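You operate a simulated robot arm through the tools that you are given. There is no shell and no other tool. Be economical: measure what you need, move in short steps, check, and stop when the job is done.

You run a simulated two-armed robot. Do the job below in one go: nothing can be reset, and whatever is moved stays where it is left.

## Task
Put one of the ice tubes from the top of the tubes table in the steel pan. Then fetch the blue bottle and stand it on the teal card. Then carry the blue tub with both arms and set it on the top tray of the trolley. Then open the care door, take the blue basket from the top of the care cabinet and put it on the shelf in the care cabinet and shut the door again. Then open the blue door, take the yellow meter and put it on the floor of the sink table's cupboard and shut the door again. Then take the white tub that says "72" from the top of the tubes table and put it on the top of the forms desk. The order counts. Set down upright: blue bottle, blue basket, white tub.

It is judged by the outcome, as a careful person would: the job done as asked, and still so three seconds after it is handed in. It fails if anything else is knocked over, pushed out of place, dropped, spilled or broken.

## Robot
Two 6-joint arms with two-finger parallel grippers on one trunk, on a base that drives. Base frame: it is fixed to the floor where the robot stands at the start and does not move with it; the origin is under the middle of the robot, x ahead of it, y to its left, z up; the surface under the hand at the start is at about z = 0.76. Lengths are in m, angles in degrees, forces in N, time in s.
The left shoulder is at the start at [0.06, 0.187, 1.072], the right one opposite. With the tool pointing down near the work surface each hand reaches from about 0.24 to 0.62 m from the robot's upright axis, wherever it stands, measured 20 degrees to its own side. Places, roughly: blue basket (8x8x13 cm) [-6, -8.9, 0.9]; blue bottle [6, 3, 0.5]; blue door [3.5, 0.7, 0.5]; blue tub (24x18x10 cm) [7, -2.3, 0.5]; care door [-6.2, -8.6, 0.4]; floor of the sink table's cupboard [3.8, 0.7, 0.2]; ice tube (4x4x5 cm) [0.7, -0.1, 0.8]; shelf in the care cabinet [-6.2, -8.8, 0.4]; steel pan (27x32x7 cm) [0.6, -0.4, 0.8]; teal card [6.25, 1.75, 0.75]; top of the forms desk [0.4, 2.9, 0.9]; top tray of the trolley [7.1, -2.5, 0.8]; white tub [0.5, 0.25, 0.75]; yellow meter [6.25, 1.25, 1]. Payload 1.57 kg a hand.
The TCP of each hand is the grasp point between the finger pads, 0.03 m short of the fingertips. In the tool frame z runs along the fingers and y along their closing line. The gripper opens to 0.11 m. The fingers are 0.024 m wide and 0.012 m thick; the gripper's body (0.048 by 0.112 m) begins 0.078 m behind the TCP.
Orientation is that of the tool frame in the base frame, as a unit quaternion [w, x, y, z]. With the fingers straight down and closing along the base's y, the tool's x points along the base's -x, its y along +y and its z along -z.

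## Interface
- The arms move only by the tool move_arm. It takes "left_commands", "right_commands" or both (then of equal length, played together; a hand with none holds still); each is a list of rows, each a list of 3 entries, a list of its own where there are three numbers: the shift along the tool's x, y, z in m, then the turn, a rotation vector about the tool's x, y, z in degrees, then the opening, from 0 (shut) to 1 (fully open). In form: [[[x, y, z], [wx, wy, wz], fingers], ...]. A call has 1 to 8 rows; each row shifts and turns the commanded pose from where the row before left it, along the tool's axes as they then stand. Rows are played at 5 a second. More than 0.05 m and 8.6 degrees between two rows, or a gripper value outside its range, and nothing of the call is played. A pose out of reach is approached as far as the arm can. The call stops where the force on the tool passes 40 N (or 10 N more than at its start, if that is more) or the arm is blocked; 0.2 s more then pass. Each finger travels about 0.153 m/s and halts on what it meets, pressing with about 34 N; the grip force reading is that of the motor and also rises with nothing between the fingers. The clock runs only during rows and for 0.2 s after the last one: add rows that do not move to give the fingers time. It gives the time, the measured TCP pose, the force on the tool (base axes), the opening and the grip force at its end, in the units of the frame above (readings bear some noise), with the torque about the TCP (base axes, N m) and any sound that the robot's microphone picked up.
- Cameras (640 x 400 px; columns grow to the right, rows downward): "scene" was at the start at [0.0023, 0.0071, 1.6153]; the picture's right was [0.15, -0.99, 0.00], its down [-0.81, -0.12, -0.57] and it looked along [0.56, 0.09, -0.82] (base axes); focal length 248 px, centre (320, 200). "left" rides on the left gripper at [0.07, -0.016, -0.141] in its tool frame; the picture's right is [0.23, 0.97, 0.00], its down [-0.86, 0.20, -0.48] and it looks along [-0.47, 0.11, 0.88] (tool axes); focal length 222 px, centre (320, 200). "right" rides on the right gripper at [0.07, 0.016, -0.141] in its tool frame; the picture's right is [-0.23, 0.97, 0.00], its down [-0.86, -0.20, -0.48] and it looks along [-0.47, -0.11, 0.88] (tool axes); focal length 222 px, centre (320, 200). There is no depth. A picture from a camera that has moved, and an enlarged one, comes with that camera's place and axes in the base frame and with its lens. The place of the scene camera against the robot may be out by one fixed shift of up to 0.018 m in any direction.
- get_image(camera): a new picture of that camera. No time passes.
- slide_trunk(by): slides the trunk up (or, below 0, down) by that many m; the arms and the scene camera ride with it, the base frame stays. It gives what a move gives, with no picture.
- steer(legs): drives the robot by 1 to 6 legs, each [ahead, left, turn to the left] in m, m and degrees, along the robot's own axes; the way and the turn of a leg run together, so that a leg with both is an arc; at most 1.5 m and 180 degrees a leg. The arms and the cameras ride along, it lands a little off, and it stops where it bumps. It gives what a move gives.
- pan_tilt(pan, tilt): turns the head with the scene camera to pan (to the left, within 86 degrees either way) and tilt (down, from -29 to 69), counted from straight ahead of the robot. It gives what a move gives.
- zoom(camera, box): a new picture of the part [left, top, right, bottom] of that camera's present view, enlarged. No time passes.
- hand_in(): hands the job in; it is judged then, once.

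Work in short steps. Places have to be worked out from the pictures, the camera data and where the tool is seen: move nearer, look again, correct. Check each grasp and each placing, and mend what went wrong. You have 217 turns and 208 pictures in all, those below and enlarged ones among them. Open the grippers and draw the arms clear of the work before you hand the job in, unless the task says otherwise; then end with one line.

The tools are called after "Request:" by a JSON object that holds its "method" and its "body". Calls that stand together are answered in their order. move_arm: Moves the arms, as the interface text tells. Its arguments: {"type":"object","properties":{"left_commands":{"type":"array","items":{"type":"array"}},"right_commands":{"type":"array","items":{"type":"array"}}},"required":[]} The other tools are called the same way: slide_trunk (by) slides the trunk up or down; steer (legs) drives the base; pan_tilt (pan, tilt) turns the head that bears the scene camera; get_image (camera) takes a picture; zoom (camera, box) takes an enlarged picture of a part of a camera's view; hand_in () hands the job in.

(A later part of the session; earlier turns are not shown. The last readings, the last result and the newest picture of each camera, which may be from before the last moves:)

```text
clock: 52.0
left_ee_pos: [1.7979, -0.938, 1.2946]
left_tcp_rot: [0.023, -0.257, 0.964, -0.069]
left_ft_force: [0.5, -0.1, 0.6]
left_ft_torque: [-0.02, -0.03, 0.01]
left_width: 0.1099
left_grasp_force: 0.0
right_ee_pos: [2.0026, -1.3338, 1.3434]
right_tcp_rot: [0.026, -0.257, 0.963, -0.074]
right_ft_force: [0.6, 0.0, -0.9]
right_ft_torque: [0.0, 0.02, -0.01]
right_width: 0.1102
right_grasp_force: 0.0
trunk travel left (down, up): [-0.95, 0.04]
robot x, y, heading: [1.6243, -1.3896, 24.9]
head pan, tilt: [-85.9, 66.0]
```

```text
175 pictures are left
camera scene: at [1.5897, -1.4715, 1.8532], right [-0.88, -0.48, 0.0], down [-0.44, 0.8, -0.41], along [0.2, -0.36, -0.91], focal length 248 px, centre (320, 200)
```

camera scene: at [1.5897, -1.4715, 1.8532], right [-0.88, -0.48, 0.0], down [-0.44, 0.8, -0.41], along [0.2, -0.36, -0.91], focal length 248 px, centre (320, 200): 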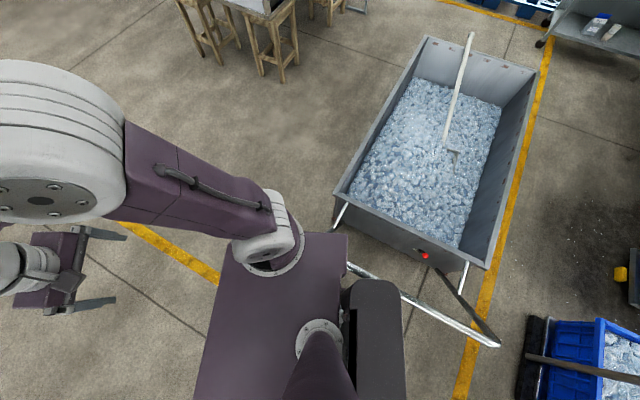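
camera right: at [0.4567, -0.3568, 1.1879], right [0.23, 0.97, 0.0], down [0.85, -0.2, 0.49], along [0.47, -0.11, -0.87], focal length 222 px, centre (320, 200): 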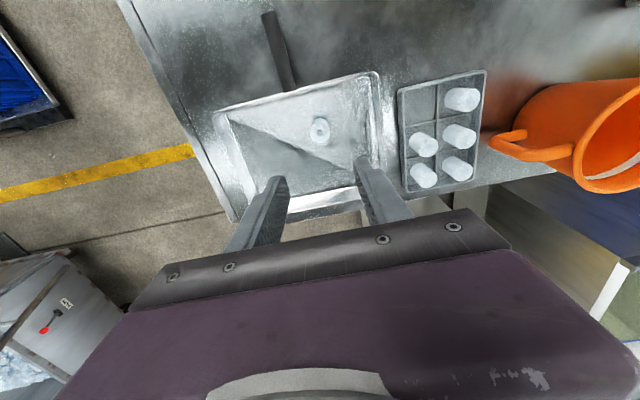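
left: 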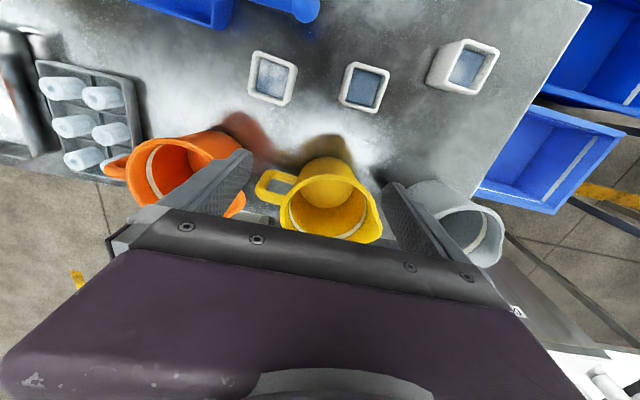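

The bar is at z≈0.98 and the plate is now well above it. I try a small left move again.

Request:
{"method": "steer", "body": {"legs": [[0, 0.08, 0]]}}

Request:
{"method": "get_image", "body": {"camera": "scene"}}

```text
clock: 53.0
left_ee_pos: [1.7687, -0.8762, 1.2971]
left_tcp_rot: [0.022, -0.256, 0.964, -0.066]
left_ft_force: [-0.1, -1.1, 0.2]
left_ft_torque: [0.09, 0.01, 0.01]
left_width: 0.1102
left_grasp_force: 0.1
right_ee_pos: [1.9735, -1.2725, 1.3423]
right_tcp_rot: [0.026, -0.256, 0.964, -0.069]
right_ft_force: [1.0, 0.0, -0.3]
right_ft_torque: [0.05, 0.07, 0.01]
right_width: 0.1098
right_grasp_force: 0.0
trunk travel left (down, up): [-0.95, 0.04]
robot x, y, heading: [1.5872, -1.3169, 24.8]
head pan, tilt: [-85.9, 66.0]
```

```text
174 pictures are left
camera scene: at [1.563, -1.4138, 1.8527], right [-0.88, -0.48, 0.0], down [-0.44, 0.8, -0.4], along [0.19, -0.35, -0.92], focal length 248 px, centre (320, 200)
```

scene: 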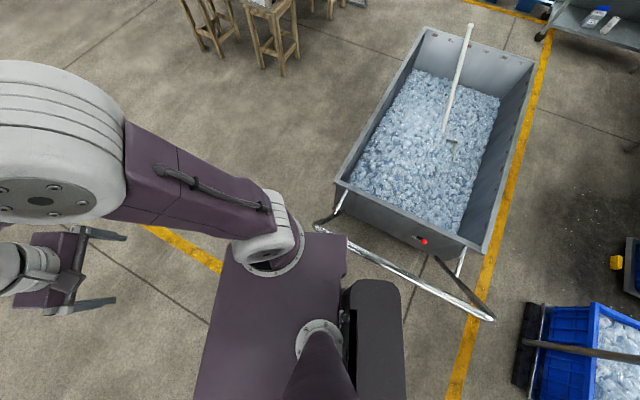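

Free now. I move further left, straighten, pass the cart, then drift right past the table ahead.

Request:
{"method": "steer", "body": {"legs": [[0, 0.15, 0], [0, 0, -24.8], [0.9, 0, 0], [1.2, -0.75, 0]]}}

Request:
{"method": "pan_tilt", "body": {"pan": 0, "tilt": 25}}

Request:
{"method": "get_image", "body": {"camera": "scene"}}

```text
clock: 66.5
left_ee_pos: [3.9571, -1.5434, 1.2942]
left_tcp_rot: [0.009, -0.063, 0.995, -0.074]
left_ft_force: [0.1, 0.4, -1.6]
left_ft_torque: [-0.01, 0.01, 0.01]
left_width: 0.1099
left_grasp_force: 0.0
right_ee_pos: [3.9951, -1.9872, 1.3432]
right_tcp_rot: [0.012, -0.064, 0.995, -0.076]
right_ft_force: [-1.2, 0.1, 0.7]
right_ft_torque: [-0.04, -0.02, -0.02]
right_width: 0.1102
right_grasp_force: 0.0
trunk travel left (down, up): [-0.95, 0.04]
robot x, y, heading: [3.6211, -1.8964, 2.0]
head pan, tilt: [-85.9, 66.0]
```

```text
clock: 68.2
left_ee_pos: [3.9579, -1.5433, 1.2948]
left_tcp_rot: [0.009, -0.063, 0.995, -0.073]
left_ft_force: [-0.8, -0.1, -0.4]
left_ft_torque: [-0.01, 0.01, -0.01]
left_width: 0.11
left_grasp_force: 0.1
right_ee_pos: [3.9961, -1.9876, 1.3434]
right_tcp_rot: [0.011, -0.063, 0.995, -0.077]
right_ft_force: [-0.8, 0.3, -0.5]
right_ft_torque: [0.02, -0.01, 0.0]
right_width: 0.1097
right_grasp_force: 0.1
trunk travel left (down, up): [-0.95, 0.04]
robot x, y, heading: [3.621, -1.8961, 2.0]
head pan, tilt: [0.0, 25.0]
```

```text
173 pictures are left
camera scene: at [3.6474, -1.898, 1.9098], right [0.04, -1.0, 0.0], down [-0.42, -0.02, -0.91], along [0.91, 0.03, -0.42], focal length 248 px, centre (320, 200)
```

scene: 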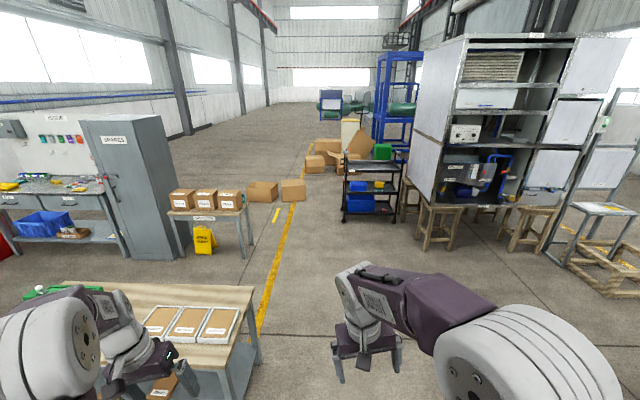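

The way is clear. I level the hands, drive to x≈5.25, and turn left to look into the lane toward the bottle shelf.

Request:
{"method": "move_arm", "body": {"left_commands": [[[0, -0.04, 0], [-4.2, 0.5, 2.6], 1], [[0, -0.04, 0], [-4.2, 0.5, 2.6], 1], [[0, -0.04, 0], [0, 0, 0], 1]], "right_commands": [[[0, -0.04, 0], [-4.2, 0.5, 2.6], 1], [[0, -0.04, 0], [-4.2, 0.5, 2.6], 1], [[0, -0.04, 0], [0, 0, 0], 1]]}}

Request:
{"method": "steer", "body": {"legs": [[1.45, 0, 0], [0.15, 0, -2], [0, 0, 90]]}}

Request:
{"method": "get_image", "body": {"camera": "scene"}}

```text
clock: 69.0
left_ee_pos: [3.9646, -1.6644, 1.3031]
left_tcp_rot: [-0.001, -0.019, 1.0, 0.0]
left_ft_force: [-0.4, -0.9, 1.2]
left_ft_torque: [0.0, -0.01, -0.01]
left_width: 0.1101
left_grasp_force: 0.1
right_ee_pos: [4.0045, -2.1077, 1.352]
right_tcp_rot: [0.002, -0.019, 1.0, -0.003]
right_ft_force: [-0.3, 0.0, -0.5]
right_ft_torque: [0.0, 0.03, 0.02]
right_width: 0.11
right_grasp_force: 0.1
trunk travel left (down, up): [-0.95, 0.04]
robot x, y, heading: [3.6242, -1.8939, 2.1]
head pan, tilt: [0.0, 25.0]
```

```text
clock: 80.8
left_ee_pos: [4.9766, -1.4868, 1.3031]
left_tcp_rot: [0.0, 0.708, -0.706, 0.0]
left_ft_force: [-0.7, -0.8, -0.4]
left_ft_torque: [0.01, 0.01, 0.01]
left_width: 0.1099
left_grasp_force: 0.1
right_ee_pos: [5.4215, -1.4618, 1.3526]
right_tcp_rot: [-0.003, 0.708, -0.706, 0.002]
right_ft_force: [0.0, -1.6, -0.5]
right_ft_torque: [-0.03, 0.02, 0.01]
right_width: 0.11
right_grasp_force: 0.0
trunk travel left (down, up): [-0.95, 0.04]
robot x, y, heading: [5.2003, -1.8361, 90.0]
head pan, tilt: [0.0, 25.0]
```

```text
172 pictures are left
camera scene: at [5.1889, -1.8075, 1.9099], right [1.0, 0.0, 0.0], down [0.0, -0.42, -0.91], along [0.0, 0.91, -0.42], focal length 248 px, centre (320, 200)
```

scene: 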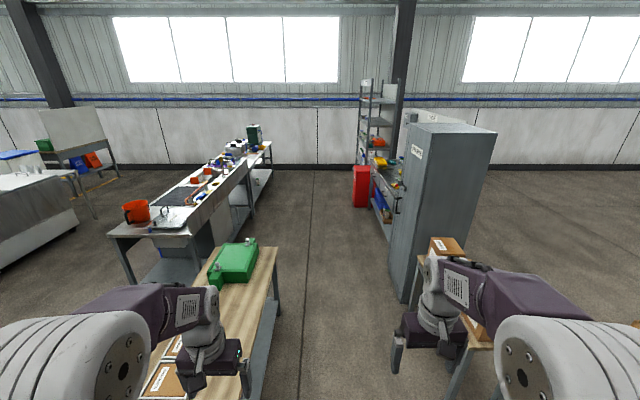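

The lane is centred at x≈5.4. I shift right 0.2 and drive up it.

Request:
{"method": "steer", "body": {"legs": [[0, -0.2, 0], [1.4, 0, 0], [1.0, 0, 0]]}}

Request:
{"method": "get_image", "body": {"camera": "scene"}}

Request:
{"method": "pan_tilt", "body": {"pan": -60, "tilt": 30}}

Request:
{"method": "get_image", "body": {"camera": "scene"}}

```text
clock: 93.9
left_ee_pos: [5.166, 0.9296, 1.3034]
left_tcp_rot: [0.0, 0.708, -0.706, 0.001]
left_ft_force: [0.4, -0.9, 0.1]
left_ft_torque: [0.0, 0.02, 0.01]
left_width: 0.11
left_grasp_force: 0.0
right_ee_pos: [5.6122, 0.9518, 1.3533]
right_tcp_rot: [-0.004, 0.709, -0.706, 0.002]
right_ft_force: [-0.1, -0.4, 1.5]
right_ft_torque: [-0.04, -0.02, -0.03]
right_width: 0.11
right_grasp_force: 0.0
trunk travel left (down, up): [-0.95, 0.04]
robot x, y, heading: [5.3859, 0.5818, 90.4]
head pan, tilt: [0.0, 25.0]
```

```text
171 pictures are left
camera scene: at [5.3789, 0.6077, 1.9099], right [1.0, 0.0, 0.0], down [0.0, -0.42, -0.91], along [0.0, 0.91, -0.42], focal length 248 px, centre (320, 200)
```

scene: 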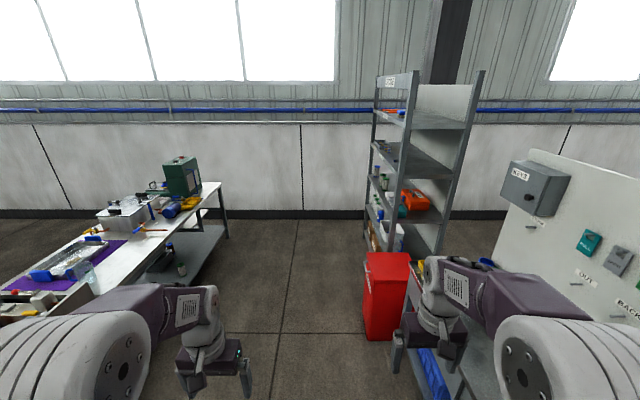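

```text
clock: 95.2
left_ee_pos: [5.1672, 0.9299, 1.3032]
left_tcp_rot: [0.001, 0.708, -0.706, 0.001]
left_ft_force: [-0.4, 0.0, 0.5]
left_ft_torque: [-0.03, 0.02, 0.03]
left_width: 0.11
left_grasp_force: 0.0
right_ee_pos: [5.6106, 0.9557, 1.3531]
right_tcp_rot: [-0.004, 0.709, -0.705, 0.001]
right_ft_force: [-0.2, 0.0, 0.0]
right_ft_torque: [-0.04, -0.05, -0.01]
right_width: 0.11
right_grasp_force: 0.1
trunk travel left (down, up): [-0.95, 0.04]
robot x, y, heading: [5.3861, 0.5812, 90.2]
head pan, tilt: [-60.0, 30.0]
```

```text
170 pictures are left
camera scene: at [5.4574, 0.5626, 1.9019], right [0.5, -0.86, 0.0], down [-0.43, -0.25, -0.87], along [0.75, 0.44, -0.5], focal length 248 px, centre (320, 200)
```

scene: 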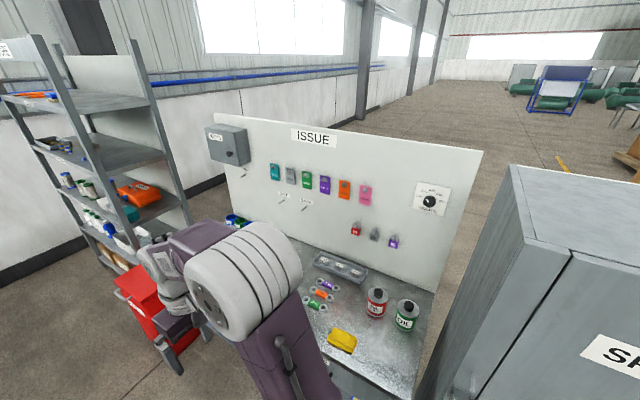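

I drive on to y≈2.8 and turn to face the rack (+x).

Request:
{"method": "steer", "body": {"legs": [[1.2, 0.2, 0], [1.0, 0, 0], [0, 0, -90]]}}

Request:
{"method": "pan_tilt", "body": {"pan": 0, "tilt": 40}}

Request:
{"method": "get_image", "body": {"camera": "scene"}}

```text
clock: 109.9
left_ee_pos: [5.5133, 3.0242, 1.3029]
left_tcp_rot: [-0.001, -0.025, 1.0, 0.0]
left_ft_force: [-0.9, -0.1, -0.8]
left_ft_torque: [0.02, 0.02, 0.02]
left_width: 0.1103
left_grasp_force: 0.1
right_ee_pos: [5.557, 2.5809, 1.3531]
right_tcp_rot: [0.001, -0.024, 1.0, -0.005]
right_ft_force: [0.1, -0.3, -0.4]
right_ft_torque: [-0.01, -0.02, -0.02]
right_width: 0.1098
right_grasp_force: 0.0
trunk travel left (down, up): [-0.95, 0.04]
robot x, y, heading: [5.1747, 2.7888, 3.1]
head pan, tilt: [-60.0, 30.0]
```

```text
clock: 111.2
left_ee_pos: [5.5119, 3.0246, 1.3021]
left_tcp_rot: [-0.001, -0.024, 1.0, 0.0]
left_ft_force: [-0.3, 0.1, 0.1]
left_ft_torque: [-0.01, -0.04, -0.02]
left_width: 0.1099
left_grasp_force: 0.0
right_ee_pos: [5.5583, 2.5807, 1.3538]
right_tcp_rot: [0.001, -0.025, 1.0, -0.004]
right_ft_force: [-0.4, -0.4, -0.6]
right_ft_torque: [0.05, 0.0, -0.01]
right_width: 0.1101
right_grasp_force: 0.0
trunk travel left (down, up): [-0.95, 0.04]
robot x, y, heading: [5.1736, 2.7861, 2.7]
head pan, tilt: [0.0, 40.0]
```

```text
169 pictures are left
camera scene: at [5.1906, 2.7854, 1.8866], right [0.05, -1.0, 0.0], down [-0.64, -0.03, -0.77], along [0.77, 0.04, -0.64], focal length 248 px, centre (320, 200)
```

scene: 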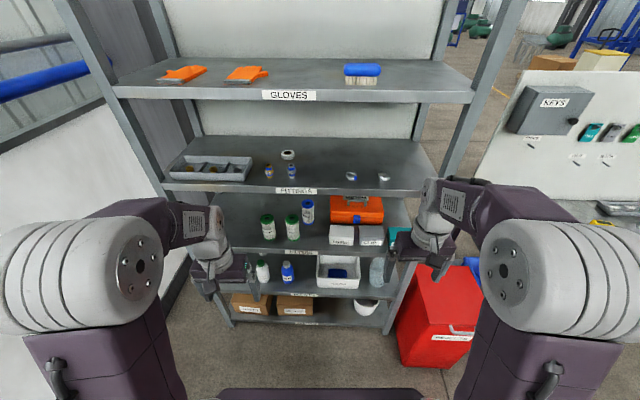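

Several blue things stand on the rack; I zoom in on them.

Request:
{"method": "zoom", "body": {"camera": "scene", "box": [232, 190, 412, 302]}}

```text
3.56 times, centred on (322, 246) of scene
camera zoom: at [5.1906, 2.7854, 1.8866], right [0.05, -1.0, 0.0], down [-0.64, -0.03, -0.77], along [0.77, 0.04, -0.64], focal length 882 px, centre (313, 36)
```

zoom: 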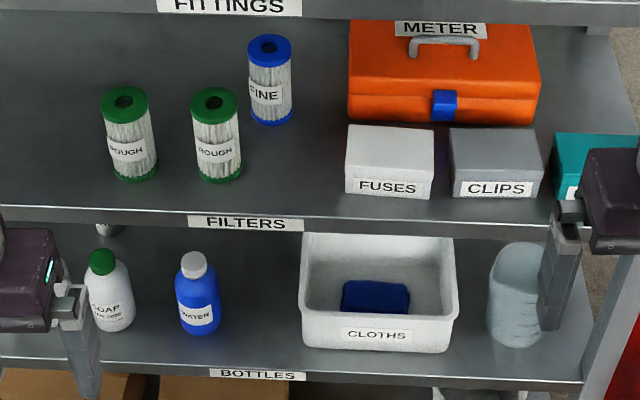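

The target is the blue "WATER" bottle on the BOTTLES shelf, about (6.05, 3.03), shelf z≈0.48. I'll approach it level with the left hand, so I turn the left tool to point ahead.

Request:
{"method": "move_arm", "body": {"left_commands": [[[-0.04, 0, 0.03], [0, 0, 0], 1], [[-0.04, 0, 0.03], [0, 0, 0], 1], [[-0.04, 0, 0.03], [0, 0, 0], 1], [[0, 0, 0.05], [0, 0, 0], 1], [[0, 0, 0.05], [0, 0, 0], 1], [[0, 0, 0.05], [0, -8.2, 0], 1], [[0, 0, 0], [0, -8.2, 0], 1], [[0, 0, 0], [0, -8.2, 0], 1]]}}

Request:
{"method": "move_arm", "body": {"left_commands": [[[0, 0, 0], [0, -8.2, 0], 1], [[0, 0, 0], [0, -8.2, 0], 1], [[0, 0, 0], [0, -8.2, 0], 1], [[0, 0, 0], [0, -8.2, 0], 1], [[0, 0, 0], [0, -8.2, 0], 1], [[0, 0, 0], [0, -8.2, 0], 1], [[0, 0, 0], [0, -8.2, 0], 1], [[0, 0, 0], [0, -8.0, 0], 1]]}}

Request:
{"method": "get_image", "body": {"camera": "left"}}

```text
clock: 113.0
left_ee_pos: [5.6317, 3.0335, 1.0625]
left_tcp_rot: [0.182, -0.024, 0.983, 0.013]
left_ft_force: [-0.3, 0.1, -0.2]
left_ft_torque: [0.0, 0.0, -0.01]
left_width: 0.11
left_grasp_force: 0.0
left hand out of reach, approached as far as the arm can: row 7
right_ee_pos: [5.5577, 2.581, 1.3531]
right_tcp_rot: [0.002, -0.025, 1.0, -0.003]
right_ft_force: [-1.3, -0.4, -0.7]
right_ft_torque: [-0.01, 0.01, 0.04]
right_width: 0.1099
right_grasp_force: 0.2
trunk travel left (down, up): [-0.95, 0.04]
robot x, y, heading: [5.176, 2.7883, 2.6]
head pan, tilt: [0.0, 40.0]
```

```text
clock: 114.8
left_ee_pos: [5.876, 3.0851, 1.0826]
left_tcp_rot: [0.684, -0.013, 0.729, 0.024]
left_ft_force: [0.3, -1.0, 0.1]
left_ft_torque: [0.01, 0.01, 0.0]
left_width: 0.1096
left_grasp_force: 0.0
left hand out of reach, approached as far as the arm can: row 3, 4, 5, 6, 7, 8
right_ee_pos: [5.5583, 2.5808, 1.3535]
right_tcp_rot: [0.001, -0.024, 1.0, -0.004]
right_ft_force: [0.8, 0.0, 0.1]
right_ft_torque: [-0.02, 0.0, -0.01]
right_width: 0.11
right_grasp_force: 0.1
trunk travel left (down, up): [-0.95, 0.04]
robot x, y, heading: [5.1774, 2.7879, 2.6]
head pan, tilt: [0.0, 40.0]
```

```text
167 pictures are left
camera left: at [5.7302, 3.0638, 1.0207], right [-0.06, 0.98, -0.21], down [-0.43, 0.16, 0.89], along [0.9, 0.15, 0.41], focal length 222 px, centre (320, 200)
```

left: 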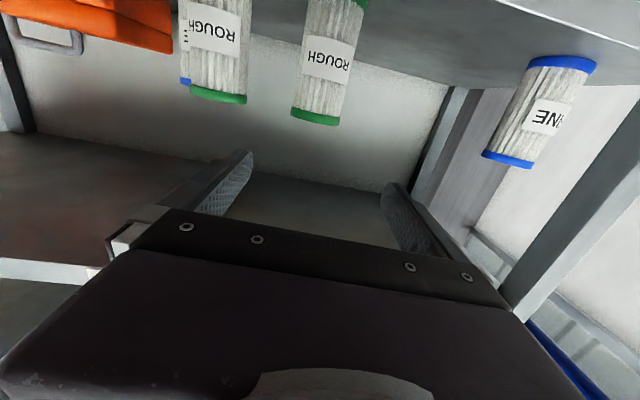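

The level pose is reached at about 0.7 m ahead. I lower the trunk so the hand comes to bottle height and look.

Request:
{"method": "slide_trunk", "body": {"by": -0.5}}

Request:
{"method": "get_image", "body": {"camera": "left"}}

Request:
{"method": "get_image", "body": {"camera": "scene"}}

```text
refused: -0.5 is not a number from -0.4 to 0.4
```

```text
166 pictures are left
camera left: at [5.7302, 3.0638, 1.0207], right [-0.06, 0.98, -0.21], down [-0.43, 0.16, 0.89], along [0.9, 0.15, 0.41], focal length 222 px, centre (320, 200)
```

left: 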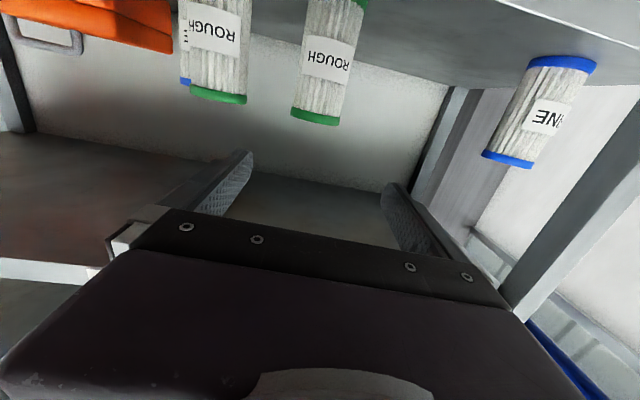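

```text
165 pictures are left
camera scene: at [5.1906, 2.7861, 1.8866], right [0.05, -1.0, 0.0], down [-0.64, -0.03, -0.77], along [0.77, 0.04, -0.64], focal length 248 px, centre (320, 200)
```

scene: 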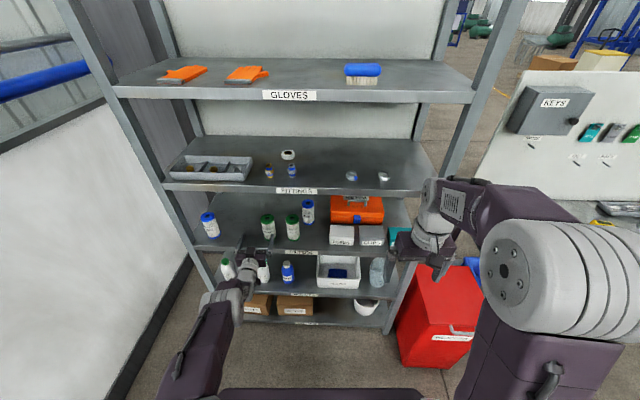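

I back off 0.12 m for safety, then lower the trunk in two steps.

Request:
{"method": "steer", "body": {"legs": [[-0.12, 0, -2.6]]}}

Request:
{"method": "slide_trunk", "body": {"by": -0.38}}

Request:
{"method": "slide_trunk", "body": {"by": -0.1}}

Request:
{"method": "get_image", "body": {"camera": "left"}}

Request:
{"method": "get_image", "body": {"camera": "scene"}}

```text
clock: 116.0
left_ee_pos: [5.7719, 3.0488, 1.0801]
left_tcp_rot: [0.684, 0.004, 0.729, 0.008]
left_ft_force: [0.2, -0.3, -0.5]
left_ft_torque: [0.01, 0.01, -0.01]
left_width: 0.1099
left_grasp_force: 0.0
right_ee_pos: [5.4309, 2.5599, 1.3518]
right_tcp_rot: [0.0, -0.001, 1.0, -0.005]
right_ft_force: [-0.3, 0.6, 0.3]
right_ft_torque: [-0.01, 0.01, -0.01]
right_width: 0.11
right_grasp_force: 0.1
trunk travel left (down, up): [-0.95, 0.04]
robot x, y, heading: [5.0562, 2.7846, 0.1]
head pan, tilt: [0.0, 40.0]
```

```text
clock: 119.7
left_ee_pos: [5.7683, 3.0499, 0.7024]
left_tcp_rot: [0.684, 0.004, 0.729, 0.008]
left_ft_force: [0.4, 0.5, -0.6]
left_ft_torque: [-0.01, 0.02, 0.05]
left_width: 0.1099
left_grasp_force: 0.1
right_ee_pos: [5.4282, 2.5593, 0.9729]
right_tcp_rot: [0.002, -0.001, 1.0, -0.003]
right_ft_force: [-0.2, 0.0, -0.2]
right_ft_torque: [-0.01, 0.01, 0.0]
right_width: 0.1098
right_grasp_force: 0.1
trunk travel left (down, up): [-0.57, 0.42]
robot x, y, heading: [5.0535, 2.7848, -0.0]
head pan, tilt: [0.0, 40.0]
```

```text
clock: 121.0
left_ee_pos: [5.7678, 3.0497, 0.6033]
left_tcp_rot: [0.685, 0.005, 0.729, 0.007]
left_ft_force: [0.2, 0.5, 0.1]
left_ft_torque: [0.02, 0.02, -0.01]
left_width: 0.1102
left_grasp_force: 0.1
right_ee_pos: [5.4265, 2.5597, 0.8724]
right_tcp_rot: [0.002, 0.0, 1.0, -0.003]
right_ft_force: [0.4, 0.9, -0.1]
right_ft_torque: [0.0, 0.0, -0.02]
right_width: 0.1099
right_grasp_force: 0.0
trunk travel left (down, up): [-0.47, 0.52]
robot x, y, heading: [5.0512, 2.7823, -0.1]
head pan, tilt: [0.0, 40.0]
```

```text
164 pictures are left
camera left: at [5.6225, 3.0339, 0.5415], right [-0.02, 0.98, -0.21], down [-0.43, 0.18, 0.89], along [0.9, 0.11, 0.41], focal length 222 px, centre (320, 200)
```

left: 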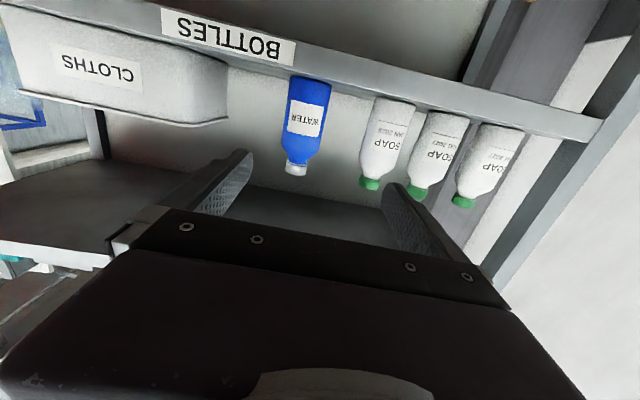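

```text
163 pictures are left
camera scene: at [5.07, 2.7814, 1.4066], right [0.0, -1.0, 0.0], down [-0.64, 0.0, -0.77], along [0.77, 0.0, -0.64], focal length 248 px, centre (320, 200)
```

scene: 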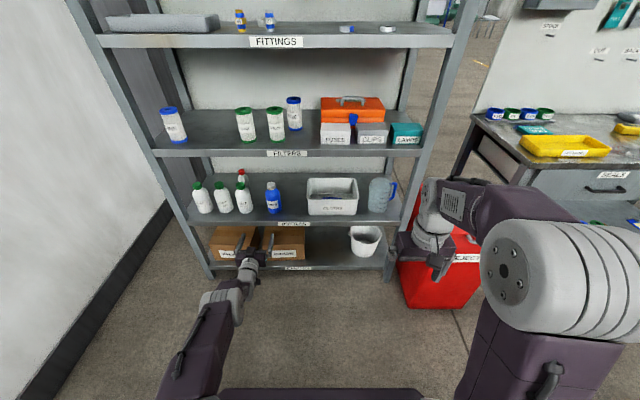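

Triangulation gives the bottle at (6.05, 3.023), cap top z≈0.69, shelf top ≈0.51. The hand is 0.027 too far left; I drive 0.17 ahead and right, then check.

Request:
{"method": "steer", "body": {"legs": [[0.17, -0.027, 0]]}}

Request:
{"method": "get_image", "body": {"camera": "left"}}

Request:
{"method": "zoom", "body": {"camera": "scene", "box": [180, 160, 372, 280]}}

```text
clock: 122.5
left_ee_pos: [5.9367, 3.0244, 0.6022]
left_tcp_rot: [0.684, 0.003, 0.729, 0.009]
left_ft_force: [0.6, -0.7, 0.3]
left_ft_torque: [0.02, 0.02, 0.01]
left_width: 0.1104
left_grasp_force: 0.0
right_ee_pos: [5.5972, 2.5338, 0.8725]
right_tcp_rot: [0.001, -0.003, 1.0, -0.003]
right_ft_force: [0.6, 0.7, 0.5]
right_ft_torque: [0.0, 0.03, -0.02]
right_width: 0.1099
right_grasp_force: 0.1
trunk travel left (down, up): [-0.47, 0.52]
robot x, y, heading: [5.2216, 2.7579, 0.2]
head pan, tilt: [0.0, 40.0]
```

```text
162 pictures are left
camera left: at [5.7912, 3.0092, 0.5407], right [-0.02, 0.98, -0.21], down [-0.43, 0.18, 0.89], along [0.9, 0.11, 0.41], focal length 222 px, centre (320, 200)
```

left: 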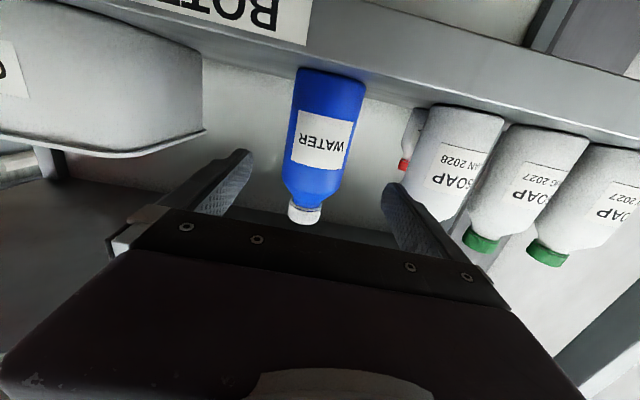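

```text
3.33 times, centred on (276, 220) of scene
camera zoom: at [5.2406, 2.7547, 1.4065], right [0.0, -1.0, 0.0], down [-0.64, 0.0, -0.77], along [0.77, 0.0, -0.64], focal length 827 px, centre (467, 133)
```

zoom: 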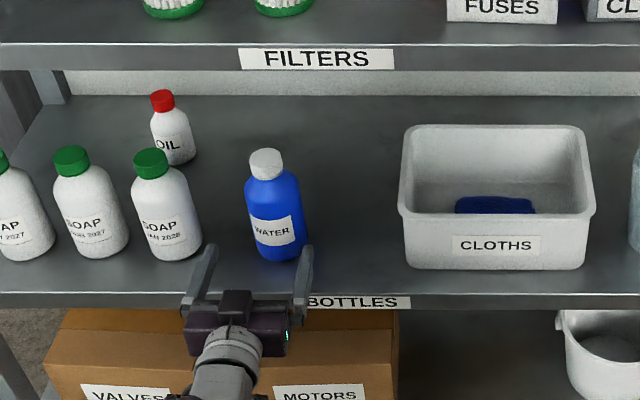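

Aligned with the bottle. I advance 0.11 m so the pads straddle it.

Request:
{"method": "steer", "body": {"legs": [[0.11, 0, 0]]}}

Request:
{"method": "zoom", "body": {"camera": "scene", "box": [180, 160, 372, 280]}}

Request:
{"method": "get_image", "body": {"camera": "left"}}

```text
clock: 123.7
left_ee_pos: [6.0473, 3.0238, 0.6027]
left_tcp_rot: [0.685, 0.003, 0.728, 0.009]
left_ft_force: [0.2, 0.5, 0.0]
left_ft_torque: [0.03, -0.01, 0.02]
left_width: 0.11
left_grasp_force: 0.1
right_ee_pos: [5.7079, 2.5353, 0.873]
right_tcp_rot: [0.001, -0.002, 1.0, -0.003]
right_ft_force: [0.4, 0.2, 0.6]
right_ft_torque: [0.0, 0.04, -0.01]
right_width: 0.1099
right_grasp_force: 0.0
trunk travel left (down, up): [-0.47, 0.52]
robot x, y, heading: [5.3295, 2.7589, 0.2]
head pan, tilt: [0.0, 40.0]
```

```text
3.33 times, centred on (276, 220) of scene
camera zoom: at [5.3512, 2.7554, 1.4065], right [0.0, -1.0, 0.0], down [-0.64, 0.0, -0.77], along [0.77, 0.0, -0.64], focal length 827 px, centre (467, 133)
```

zoom: 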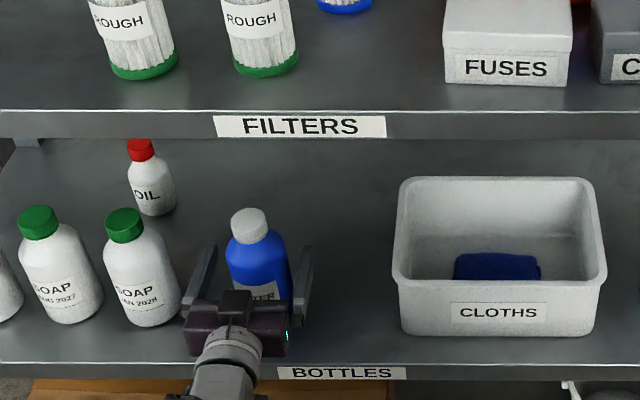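

```text
159 pictures are left
camera left: at [5.9016, 3.0097, 0.5405], right [-0.02, 0.98, -0.21], down [-0.43, 0.18, 0.89], along [0.9, 0.11, 0.41], focal length 222 px, centre (320, 200)
```

left: 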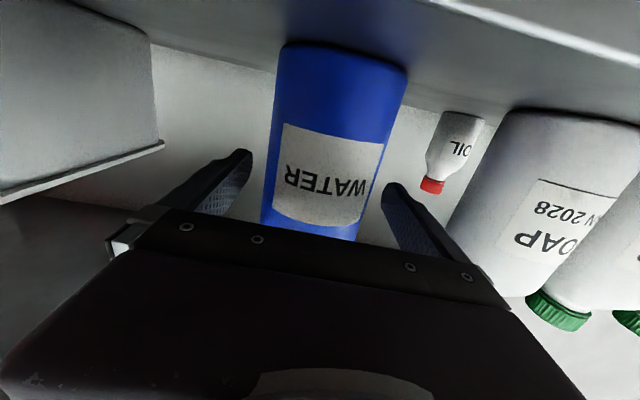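

The bottle is between the pads; I close the gripper.

Request:
{"method": "move_arm", "body": {"left_commands": [[[0, 0, 0], [0, 0, 0], 0.6], [[0, 0, 0], [0, 0, 0], 0.5], [[0, 0, 0], [0, 0, 0], 0.5]]}}

```text
clock: 124.5
left_ee_pos: [6.047, 3.0272, 0.6018]
left_tcp_rot: [0.685, 0.002, 0.729, 0.01]
left_ft_force: [-0.5, -1.3, -0.3]
left_ft_torque: [-0.31, 0.12, -0.02]
left_width: 0.0708
left_grasp_force: 34.5
right_ee_pos: [5.7065, 2.5344, 0.8733]
right_tcp_rot: [0.001, -0.002, 1.0, -0.004]
right_ft_force: [-0.6, -0.6, -0.1]
right_ft_torque: [0.0, -0.01, -0.01]
right_width: 0.1104
right_grasp_force: 0.0
trunk travel left (down, up): [-0.47, 0.52]
robot x, y, heading: [5.333, 2.7579, 0.1]
head pan, tilt: [0.0, 40.0]
```

Gripped (0.071). I lift by the trunk 8 cm, then back out.

Request:
{"method": "slide_trunk", "body": {"by": 0.08}}

Request:
{"method": "steer", "body": {"legs": [[-0.35, 0, 0]]}}

Request:
{"method": "get_image", "body": {"camera": "scene"}}

```text
clock: 125.7
left_ee_pos: [6.0479, 3.0256, 0.6813]
left_tcp_rot: [0.684, 0.003, 0.73, 0.009]
left_ft_force: [-0.6, 0.2, -5.3]
left_ft_torque: [0.01, 0.0, 0.0]
left_width: 0.0709
left_grasp_force: 33.4
right_ee_pos: [5.708, 2.535, 0.9527]
right_tcp_rot: [0.001, -0.003, 1.0, -0.005]
right_ft_force: [0.1, 0.5, 0.7]
right_ft_torque: [-0.01, -0.01, 0.01]
right_width: 0.1106
right_grasp_force: 0.0
trunk travel left (down, up): [-0.55, 0.44]
robot x, y, heading: [5.3341, 2.7557, 0.3]
head pan, tilt: [0.0, 40.0]
```

```text
clock: 127.9
left_ee_pos: [5.699, 3.0206, 0.6827]
left_tcp_rot: [0.685, 0.005, 0.729, 0.007]
left_ft_force: [-0.2, 0.3, -5.5]
left_ft_torque: [0.05, 0.0, -0.01]
left_width: 0.0705
left_grasp_force: 33.9
right_ee_pos: [5.3572, 2.5317, 0.9534]
right_tcp_rot: [0.0, 0.001, 1.0, -0.005]
right_ft_force: [0.2, 0.5, 0.2]
right_ft_torque: [0.01, -0.02, -0.01]
right_width: 0.1098
right_grasp_force: 0.1
trunk travel left (down, up): [-0.55, 0.44]
robot x, y, heading: [4.9839, 2.7608, -0.1]
head pan, tilt: [0.0, 40.0]
```

```text
158 pictures are left
camera scene: at [5.0009, 2.7552, 1.4865], right [0.0, -1.0, 0.0], down [-0.64, 0.0, -0.77], along [0.77, 0.0, -0.64], focal length 248 px, centre (320, 200)
```

scene: 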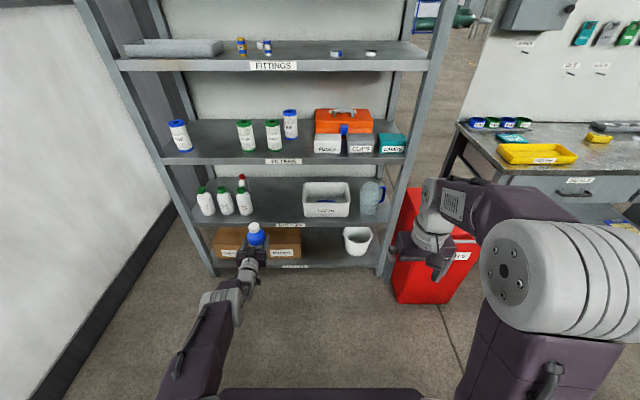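

The bottle is held. I raise the trunk and drive right along to the bench to find the teal card.

Request:
{"method": "slide_trunk", "body": {"by": 0.32}}

Request:
{"method": "steer", "body": {"legs": [[0, -1.2, 0]]}}

Request:
{"method": "get_image", "body": {"camera": "scene"}}

```text
clock: 131.1
left_ee_pos: [5.6991, 3.0204, 1.0019]
left_tcp_rot: [0.684, 0.005, 0.73, 0.008]
left_ft_force: [1.3, 0.2, -5.0]
left_ft_torque: [0.01, -0.01, 0.01]
left_width: 0.0708
left_grasp_force: 33.8
right_ee_pos: [5.3576, 2.5327, 1.2733]
right_tcp_rot: [0.001, 0.0, 1.0, -0.004]
right_ft_force: [-0.2, 0.2, -0.2]
right_ft_torque: [0.04, 0.01, -0.01]
right_width: 0.1099
right_grasp_force: 0.1
trunk travel left (down, up): [-0.87, 0.12]
robot x, y, heading: [4.982, 2.7585, -0.3]
head pan, tilt: [0.0, 40.0]
```

```text
clock: 137.2
left_ee_pos: [5.7006, 1.8168, 1.0022]
left_tcp_rot: [0.685, 0.003, 0.729, 0.009]
left_ft_force: [-0.3, 0.6, -5.6]
left_ft_torque: [0.0, -0.03, 0.02]
left_width: 0.0709
left_grasp_force: 34.4
right_ee_pos: [5.362, 1.3264, 1.2724]
right_tcp_rot: [0.001, -0.003, 1.0, -0.004]
right_ft_force: [-0.1, 0.3, -0.3]
right_ft_torque: [0.0, -0.01, 0.03]
right_width: 0.1099
right_grasp_force: 0.0
trunk travel left (down, up): [-0.87, 0.12]
robot x, y, heading: [4.9876, 1.55, 0.2]
head pan, tilt: [0.0, 40.0]
```

```text
157 pictures are left
camera scene: at [5.0046, 1.5465, 1.8065], right [0.01, -1.0, 0.0], down [-0.64, 0.0, -0.77], along [0.77, 0.0, -0.64], focal length 248 px, centre (320, 200)
```

scene: 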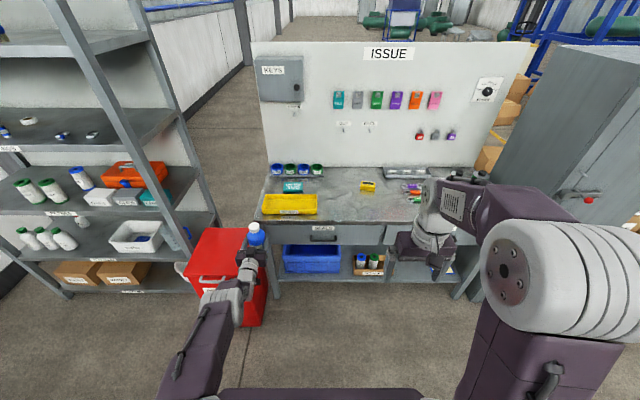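

Request:
{"method": "zoom", "body": {"camera": "scene", "box": [250, 140, 442, 260]}}

```text
3.33 times, centred on (346, 200) of scene
camera zoom: at [5.0046, 1.5465, 1.8065], right [0.01, -1.0, 0.0], down [-0.64, 0.0, -0.77], along [0.77, 0.0, -0.64], focal length 827 px, centre (233, 200)
```

zoom: 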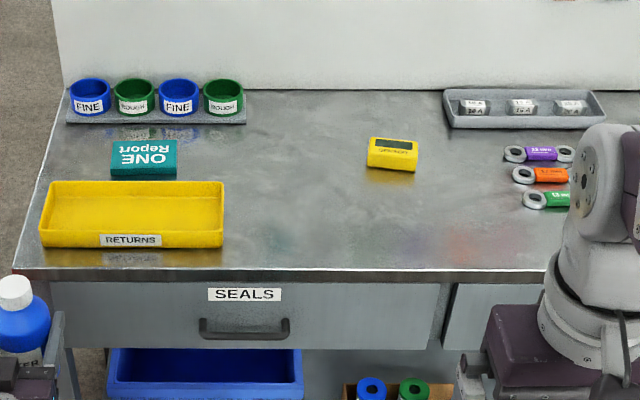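

The teal card lies behind the yellow RETURNS tray. A level hand would foul that tray, so I'll first stand the bottle at the clear front of the bench (y≈1.42), then re-grip it from above. I move there and look.

Request:
{"method": "steer", "body": {"legs": [[0, -0.39, 0], [0.3, 0, 0]]}}

Request:
{"method": "get_image", "body": {"camera": "scene"}}

Request:
{"method": "get_image", "body": {"camera": "right"}}

```text
clock: 141.4
left_ee_pos: [6.0046, 1.4124, 1.0019]
left_tcp_rot: [0.685, 0.006, 0.729, 0.006]
left_ft_force: [-1.0, -0.1, -4.6]
left_ft_torque: [0.0, 0.01, 0.0]
left_width: 0.0706
left_grasp_force: 34.3
right_ee_pos: [5.6627, 0.9235, 1.2734]
right_tcp_rot: [0.002, 0.001, 1.0, -0.004]
right_ft_force: [-0.7, -0.2, 0.3]
right_ft_torque: [0.01, 0.01, -0.01]
right_width: 0.11
right_grasp_force: 0.2
trunk travel left (down, up): [-0.87, 0.12]
robot x, y, heading: [5.2911, 1.1481, 0.3]
head pan, tilt: [0.0, 40.0]
```

```text
155 pictures are left
camera scene: at [5.3049, 1.1454, 1.8066], right [0.0, -1.0, 0.0], down [-0.64, 0.0, -0.77], along [0.77, 0.0, -0.64], focal length 248 px, centre (320, 200)
```

scene: 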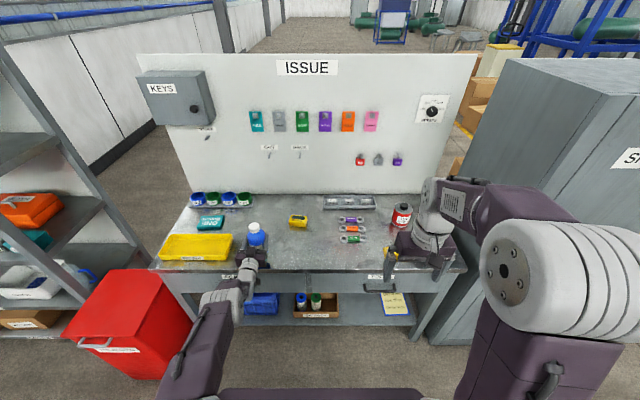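

```text
154 pictures are left
camera right: at [5.5907, 0.9417, 1.4139], right [0.23, 0.97, -0.01], down [0.85, -0.2, 0.48], along [0.47, -0.12, -0.88], focal length 222 px, centre (320, 200)
```

right: 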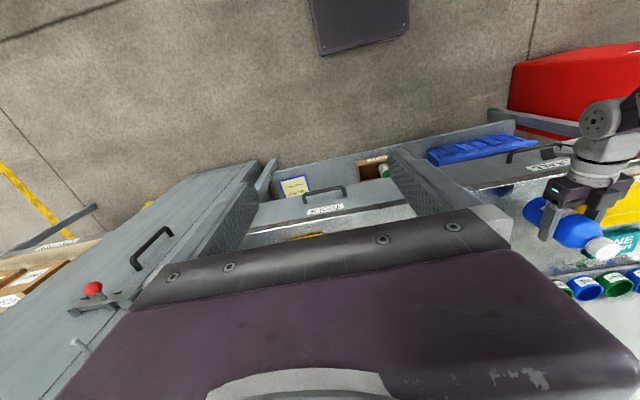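

I zoom to fix bench height, edge and card position by triangulation with the previous view.

Request:
{"method": "zoom", "body": {"camera": "scene", "box": [150, 170, 342, 290]}}

```text
3.33 times, centred on (246, 230) of scene
camera zoom: at [5.3049, 1.1454, 1.8066], right [0.0, -1.0, 0.0], down [-0.64, 0.0, -0.77], along [0.77, 0.0, -0.64], focal length 827 px, centre (567, 100)
```

zoom: 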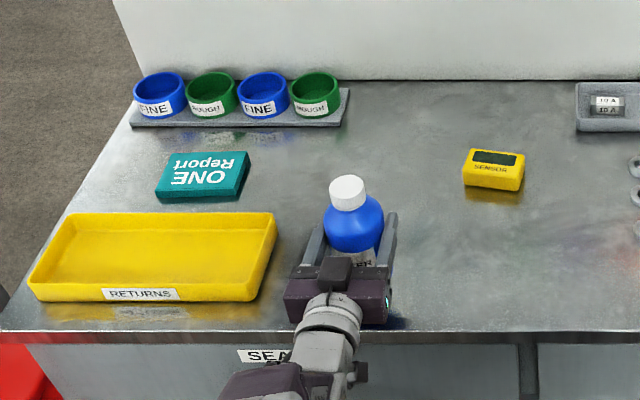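

Triangulation: bench top z≈0.88, edge x≈5.94, card centre (6.222, 1.712), card top ≈0.895. I go 0.03 ahead and lower the bottle onto the bench.

Request:
{"method": "steer", "body": {"legs": [[0.03, 0, 0]]}}

Request:
{"method": "slide_trunk", "body": {"by": -0.015}}

Request:
{"method": "zoom", "body": {"camera": "left", "box": [160, 0, 480, 200]}}

```text
clock: 142.2
left_ee_pos: [6.0287, 1.4119, 1.0068]
left_tcp_rot: [0.686, 0.005, 0.728, 0.007]
left_ft_force: [0.1, 0.4, -4.5]
left_ft_torque: [0.02, 0.03, -0.01]
left_width: 0.0706
left_grasp_force: 33.8
right_ee_pos: [5.6854, 0.9237, 1.2745]
right_tcp_rot: [0.005, 0.0, 1.0, -0.005]
right_ft_force: [-0.1, 0.1, 0.3]
right_ft_torque: [0.0, -0.08, -0.01]
right_width: 0.1099
right_grasp_force: 0.1
trunk travel left (down, up): [-0.87, 0.12]
robot x, y, heading: [5.32, 1.1506, -0.1]
head pan, tilt: [0.0, 40.0]
```

```text
clock: 142.8
left_ee_pos: [6.0329, 1.4122, 0.9876]
left_tcp_rot: [0.685, 0.005, 0.729, 0.007]
left_ft_force: [-1.0, -0.3, -4.8]
left_ft_torque: [0.0, 0.0, 0.04]
left_width: 0.0705
left_grasp_force: 33.4
right_ee_pos: [5.6902, 0.9227, 1.2593]
right_tcp_rot: [0.002, 0.0, 1.0, -0.004]
right_ft_force: [-0.2, -0.7, 0.2]
right_ft_torque: [-0.01, -0.06, -0.02]
right_width: 0.11
right_grasp_force: 0.1
trunk travel left (down, up): [-0.855, 0.135]
robot x, y, heading: [5.3194, 1.1477, -0.1]
head pan, tilt: [0.0, 40.0]
```

```text
2.00 times, centred on (320, 100) of left
camera zoom: at [5.887, 1.3966, 0.9262], right [-0.02, 0.98, -0.21], down [-0.42, 0.18, 0.89], along [0.91, 0.1, 0.41], focal length 444 px, centre (320, 400)
```

zoom: 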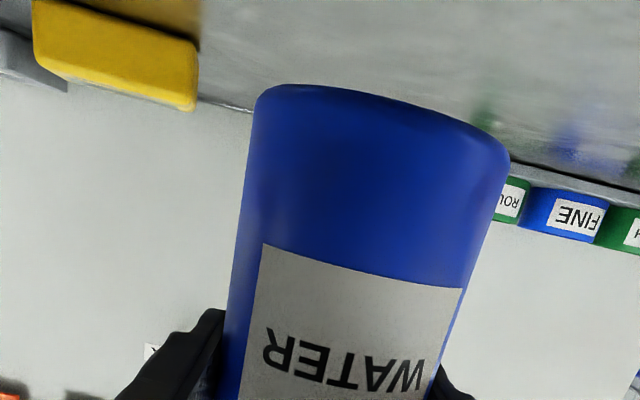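

Still hanging free (−4.8 N weight). I lower in small steps watching the load.

Request:
{"method": "slide_trunk", "body": {"by": -0.008}}

Request:
{"method": "slide_trunk", "body": {"by": -0.005}}

```text
clock: 143.4
left_ee_pos: [6.0342, 1.4124, 0.9791]
left_tcp_rot: [0.683, 0.005, 0.73, 0.007]
left_ft_force: [-0.7, 0.5, -5.1]
left_ft_torque: [0.02, 0.03, -0.03]
left_width: 0.0705
left_grasp_force: 33.9
right_ee_pos: [5.6932, 0.9236, 1.2499]
right_tcp_rot: [0.003, 0.0, 1.0, -0.004]
right_ft_force: [-0.1, 0.0, -0.2]
right_ft_torque: [-0.02, -0.06, -0.01]
right_width: 0.1099
right_grasp_force: 0.0
trunk travel left (down, up): [-0.847, 0.143]
robot x, y, heading: [5.3183, 1.1489, -0.2]
head pan, tilt: [0.0, 40.0]
```

```text
clock: 143.9
left_ee_pos: [6.0345, 1.4114, 0.9726]
left_tcp_rot: [0.684, 0.004, 0.729, 0.008]
left_ft_force: [-0.2, -0.2, -5.5]
left_ft_torque: [0.0, -0.02, 0.01]
left_width: 0.0711
left_grasp_force: 34.1
right_ee_pos: [5.6928, 0.9224, 1.2446]
right_tcp_rot: [0.0, -0.001, 1.0, -0.004]
right_ft_force: [1.3, -0.7, -0.1]
right_ft_torque: [0.0, -0.01, 0.03]
right_width: 0.1102
right_grasp_force: 0.0
trunk travel left (down, up): [-0.842, 0.148]
robot x, y, heading: [5.3219, 1.1458, -0.2]
head pan, tilt: [0.0, 40.0]
```

Request:
{"method": "slide_trunk", "body": {"by": -0.005}}

Request:
{"method": "slide_trunk", "body": {"by": -0.005}}

Request:
{"method": "zoom", "body": {"camera": "scene", "box": [200, 200, 328, 280]}}

```text
clock: 144.5
left_ee_pos: [6.035, 1.4116, 0.9681]
left_tcp_rot: [0.684, 0.006, 0.73, 0.006]
left_ft_force: [0.1, 0.2, -5.5]
left_ft_torque: [-0.02, -0.02, 0.03]
left_width: 0.0705
left_grasp_force: 33.7
right_ee_pos: [5.6934, 0.9232, 1.24]
right_tcp_rot: [0.001, -0.001, 1.0, -0.004]
right_ft_force: [0.1, 0.1, 0.0]
right_ft_torque: [-0.04, -0.01, 0.05]
right_width: 0.11
right_grasp_force: 0.1
trunk travel left (down, up): [-0.837, 0.153]
robot x, y, heading: [5.3186, 1.1487, -0.1]
head pan, tilt: [0.0, 40.0]
```

```text
clock: 145.0
left_ee_pos: [6.0355, 1.4109, 0.9634]
left_tcp_rot: [0.684, 0.004, 0.73, 0.008]
left_ft_force: [-0.3, 0.0, -5.3]
left_ft_torque: [-0.01, 0.0, 0.01]
left_width: 0.0704
left_grasp_force: 33.5
right_ee_pos: [5.6934, 0.924, 1.2355]
right_tcp_rot: [0.001, 0.0, 1.0, -0.004]
right_ft_force: [-0.4, -1.2, -0.7]
right_ft_torque: [0.01, 0.0, 0.0]
right_width: 0.1101
right_grasp_force: 0.1
trunk travel left (down, up): [-0.832, 0.158]
robot x, y, heading: [5.3179, 1.1504, -0.1]
head pan, tilt: [0.0, 40.0]
```

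```text
5.00 times, centred on (264, 240) of scene
camera zoom: at [5.3377, 1.1454, 1.7685], right [0.0, -1.0, 0.0], down [-0.64, 0.0, -0.77], along [0.77, 0.0, -0.64], focal length 1241 px, centre (600, 0)
```

zoom: 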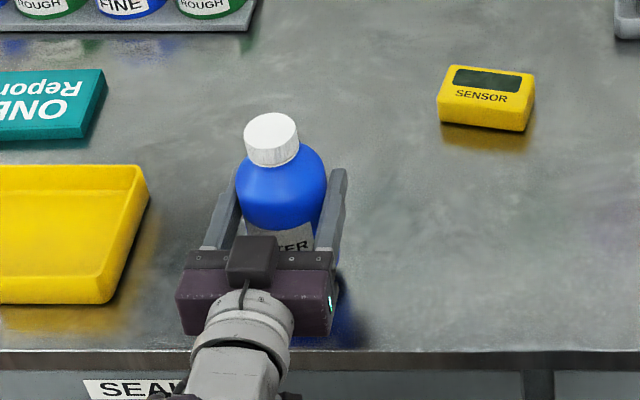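

Still no contact; continue lowering.

Request:
{"method": "slide_trunk", "body": {"by": -0.006}}

Request:
{"method": "slide_trunk", "body": {"by": -0.005}}

Request:
{"method": "slide_trunk", "body": {"by": -0.005}}

```text
clock: 145.6
left_ee_pos: [6.0344, 1.4126, 0.9586]
left_tcp_rot: [0.684, 0.004, 0.73, 0.007]
left_ft_force: [-0.2, -0.5, -5.4]
left_ft_torque: [0.0, 0.01, 0.01]
left_width: 0.0706
left_grasp_force: 34.1
right_ee_pos: [5.6946, 0.9223, 1.2287]
right_tcp_rot: [0.001, 0.0, 1.0, -0.004]
right_ft_force: [0.4, -0.7, -0.7]
right_ft_torque: [0.01, -0.02, -0.03]
right_width: 0.11
right_grasp_force: 0.0
trunk travel left (down, up): [-0.826, 0.164]
robot x, y, heading: [5.3184, 1.1497, -0.1]
head pan, tilt: [0.0, 40.0]
```

```text
clock: 146.1
left_ee_pos: [6.0352, 1.4119, 0.952]
left_tcp_rot: [0.684, 0.005, 0.729, 0.006]
left_ft_force: [0.2, 0.2, -5.3]
left_ft_torque: [0.01, 0.01, -0.04]
left_width: 0.0706
left_grasp_force: 33.8
right_ee_pos: [5.6932, 0.923, 1.2242]
right_tcp_rot: [0.0, -0.001, 1.0, -0.005]
right_ft_force: [0.5, -0.1, -0.3]
right_ft_torque: [-0.02, 0.0, 0.02]
right_width: 0.1098
right_grasp_force: 0.1
trunk travel left (down, up): [-0.821, 0.169]
robot x, y, heading: [5.3183, 1.1469, -0.1]
head pan, tilt: [0.0, 40.0]
```

```text
clock: 146.7
left_ee_pos: [6.0345, 1.4102, 0.9462]
left_tcp_rot: [0.684, 0.005, 0.729, 0.007]
left_ft_force: [0.5, -0.1, -6.5]
left_ft_torque: [0.01, 0.02, -0.02]
left_width: 0.0706
left_grasp_force: 34.3
right_ee_pos: [5.6935, 0.9221, 1.2191]
right_tcp_rot: [0.0, 0.0, 1.0, -0.005]
right_ft_force: [-0.4, -0.9, -0.3]
right_ft_torque: [0.01, -0.01, 0.01]
right_width: 0.1099
right_grasp_force: 0.0
trunk travel left (down, up): [-0.816, 0.174]
robot x, y, heading: [5.3204, 1.1509, 0.0]
head pan, tilt: [0.0, 40.0]
```

I check the remaining gap with the wrist camera.

Request:
{"method": "get_image", "body": {"camera": "left"}}

Request:
{"method": "get_image", "body": {"camera": "right"}}

```text
150 pictures are left
camera left: at [5.889, 1.3967, 0.8859], right [-0.02, 0.98, -0.21], down [-0.42, 0.18, 0.89], along [0.91, 0.1, 0.41], focal length 222 px, centre (320, 200)
```

left: 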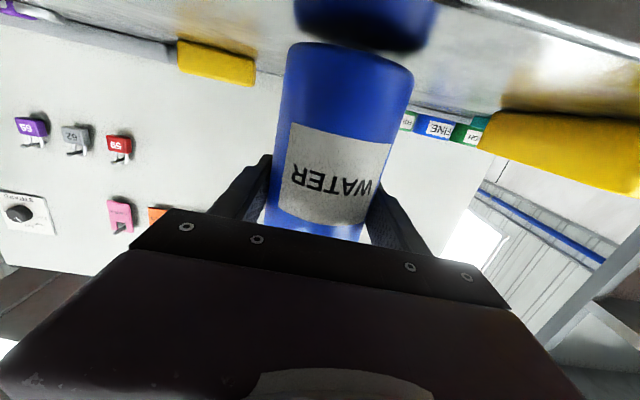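

```text
149 pictures are left
camera right: at [5.6225, 0.9417, 1.3593], right [0.23, 0.97, -0.01], down [0.85, -0.2, 0.48], along [0.47, -0.12, -0.88], focal length 222 px, centre (320, 200)
```

right: 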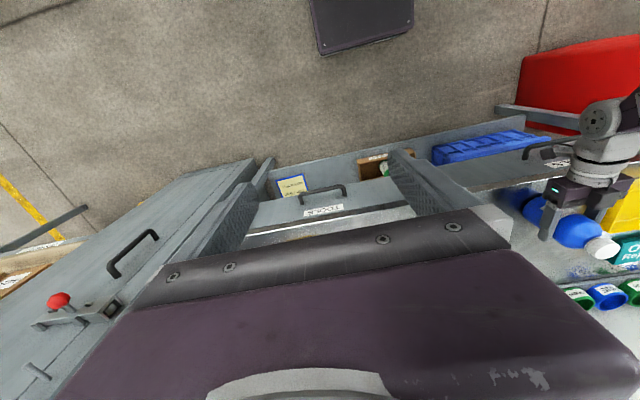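

The reflection suggests about 6–7 mm left. I lower a bit more.

Request:
{"method": "slide_trunk", "body": {"by": -0.005}}

Request:
{"method": "slide_trunk", "body": {"by": -0.003}}

Request:
{"method": "slide_trunk", "body": {"by": -0.003}}

```text
clock: 147.2
left_ee_pos: [6.0343, 1.4121, 0.9427]
left_tcp_rot: [0.685, 0.005, 0.729, 0.007]
left_ft_force: [1.2, -0.6, -2.3]
left_ft_torque: [-0.06, -0.05, -0.01]
left_width: 0.0707
left_grasp_force: 34.2
right_ee_pos: [5.6919, 0.9234, 1.2148]
right_tcp_rot: [0.0, 0.0, 1.0, -0.004]
right_ft_force: [-0.5, -0.3, 0.0]
right_ft_torque: [0.03, 0.03, 0.05]
right_width: 0.1098
right_grasp_force: 0.0
trunk travel left (down, up): [-0.811, 0.179]
robot x, y, heading: [5.317, 1.1515, 0.0]
head pan, tilt: [0.0, 40.0]
```

```text
clock: 147.7
left_ee_pos: [6.0343, 1.4121, 0.9427]
left_tcp_rot: [0.687, 0.004, 0.727, 0.008]
left_ft_force: [2.2, 1.1, 8.2]
left_ft_torque: [-0.3, 0.0, 0.04]
left_width: 0.0707
left_grasp_force: 33.5
right_ee_pos: [5.6903, 0.9218, 1.2115]
right_tcp_rot: [0.001, 0.0, 1.0, -0.004]
right_ft_force: [-0.5, -0.3, 0.2]
right_ft_torque: [0.0, -0.02, 0.0]
right_width: 0.1101
right_grasp_force: 0.1
trunk travel left (down, up): [-0.808, 0.182]
robot x, y, heading: [5.3229, 1.1487, -0.0]
head pan, tilt: [0.0, 40.0]
```

```text
clock: 148.2
left_ee_pos: [6.0336, 1.4121, 0.9415]
left_tcp_rot: [0.689, 0.005, 0.724, 0.008]
left_ft_force: [7.4, 3.4, 24.4]
left_ft_torque: [-0.42, -0.04, 0.11]
left_width: 0.0704
left_grasp_force: 33.7
right_ee_pos: [5.6904, 0.9224, 1.2095]
right_tcp_rot: [0.003, 0.0, 1.0, -0.003]
right_ft_force: [-0.2, 0.2, 1.1]
right_ft_torque: [-0.04, 0.01, 0.02]
right_width: 0.1097
right_grasp_force: 0.2
trunk travel left (down, up): [-0.805, 0.185]
robot x, y, heading: [5.3191, 1.1487, -0.2]
head pan, tilt: [0.0, 40.0]
```

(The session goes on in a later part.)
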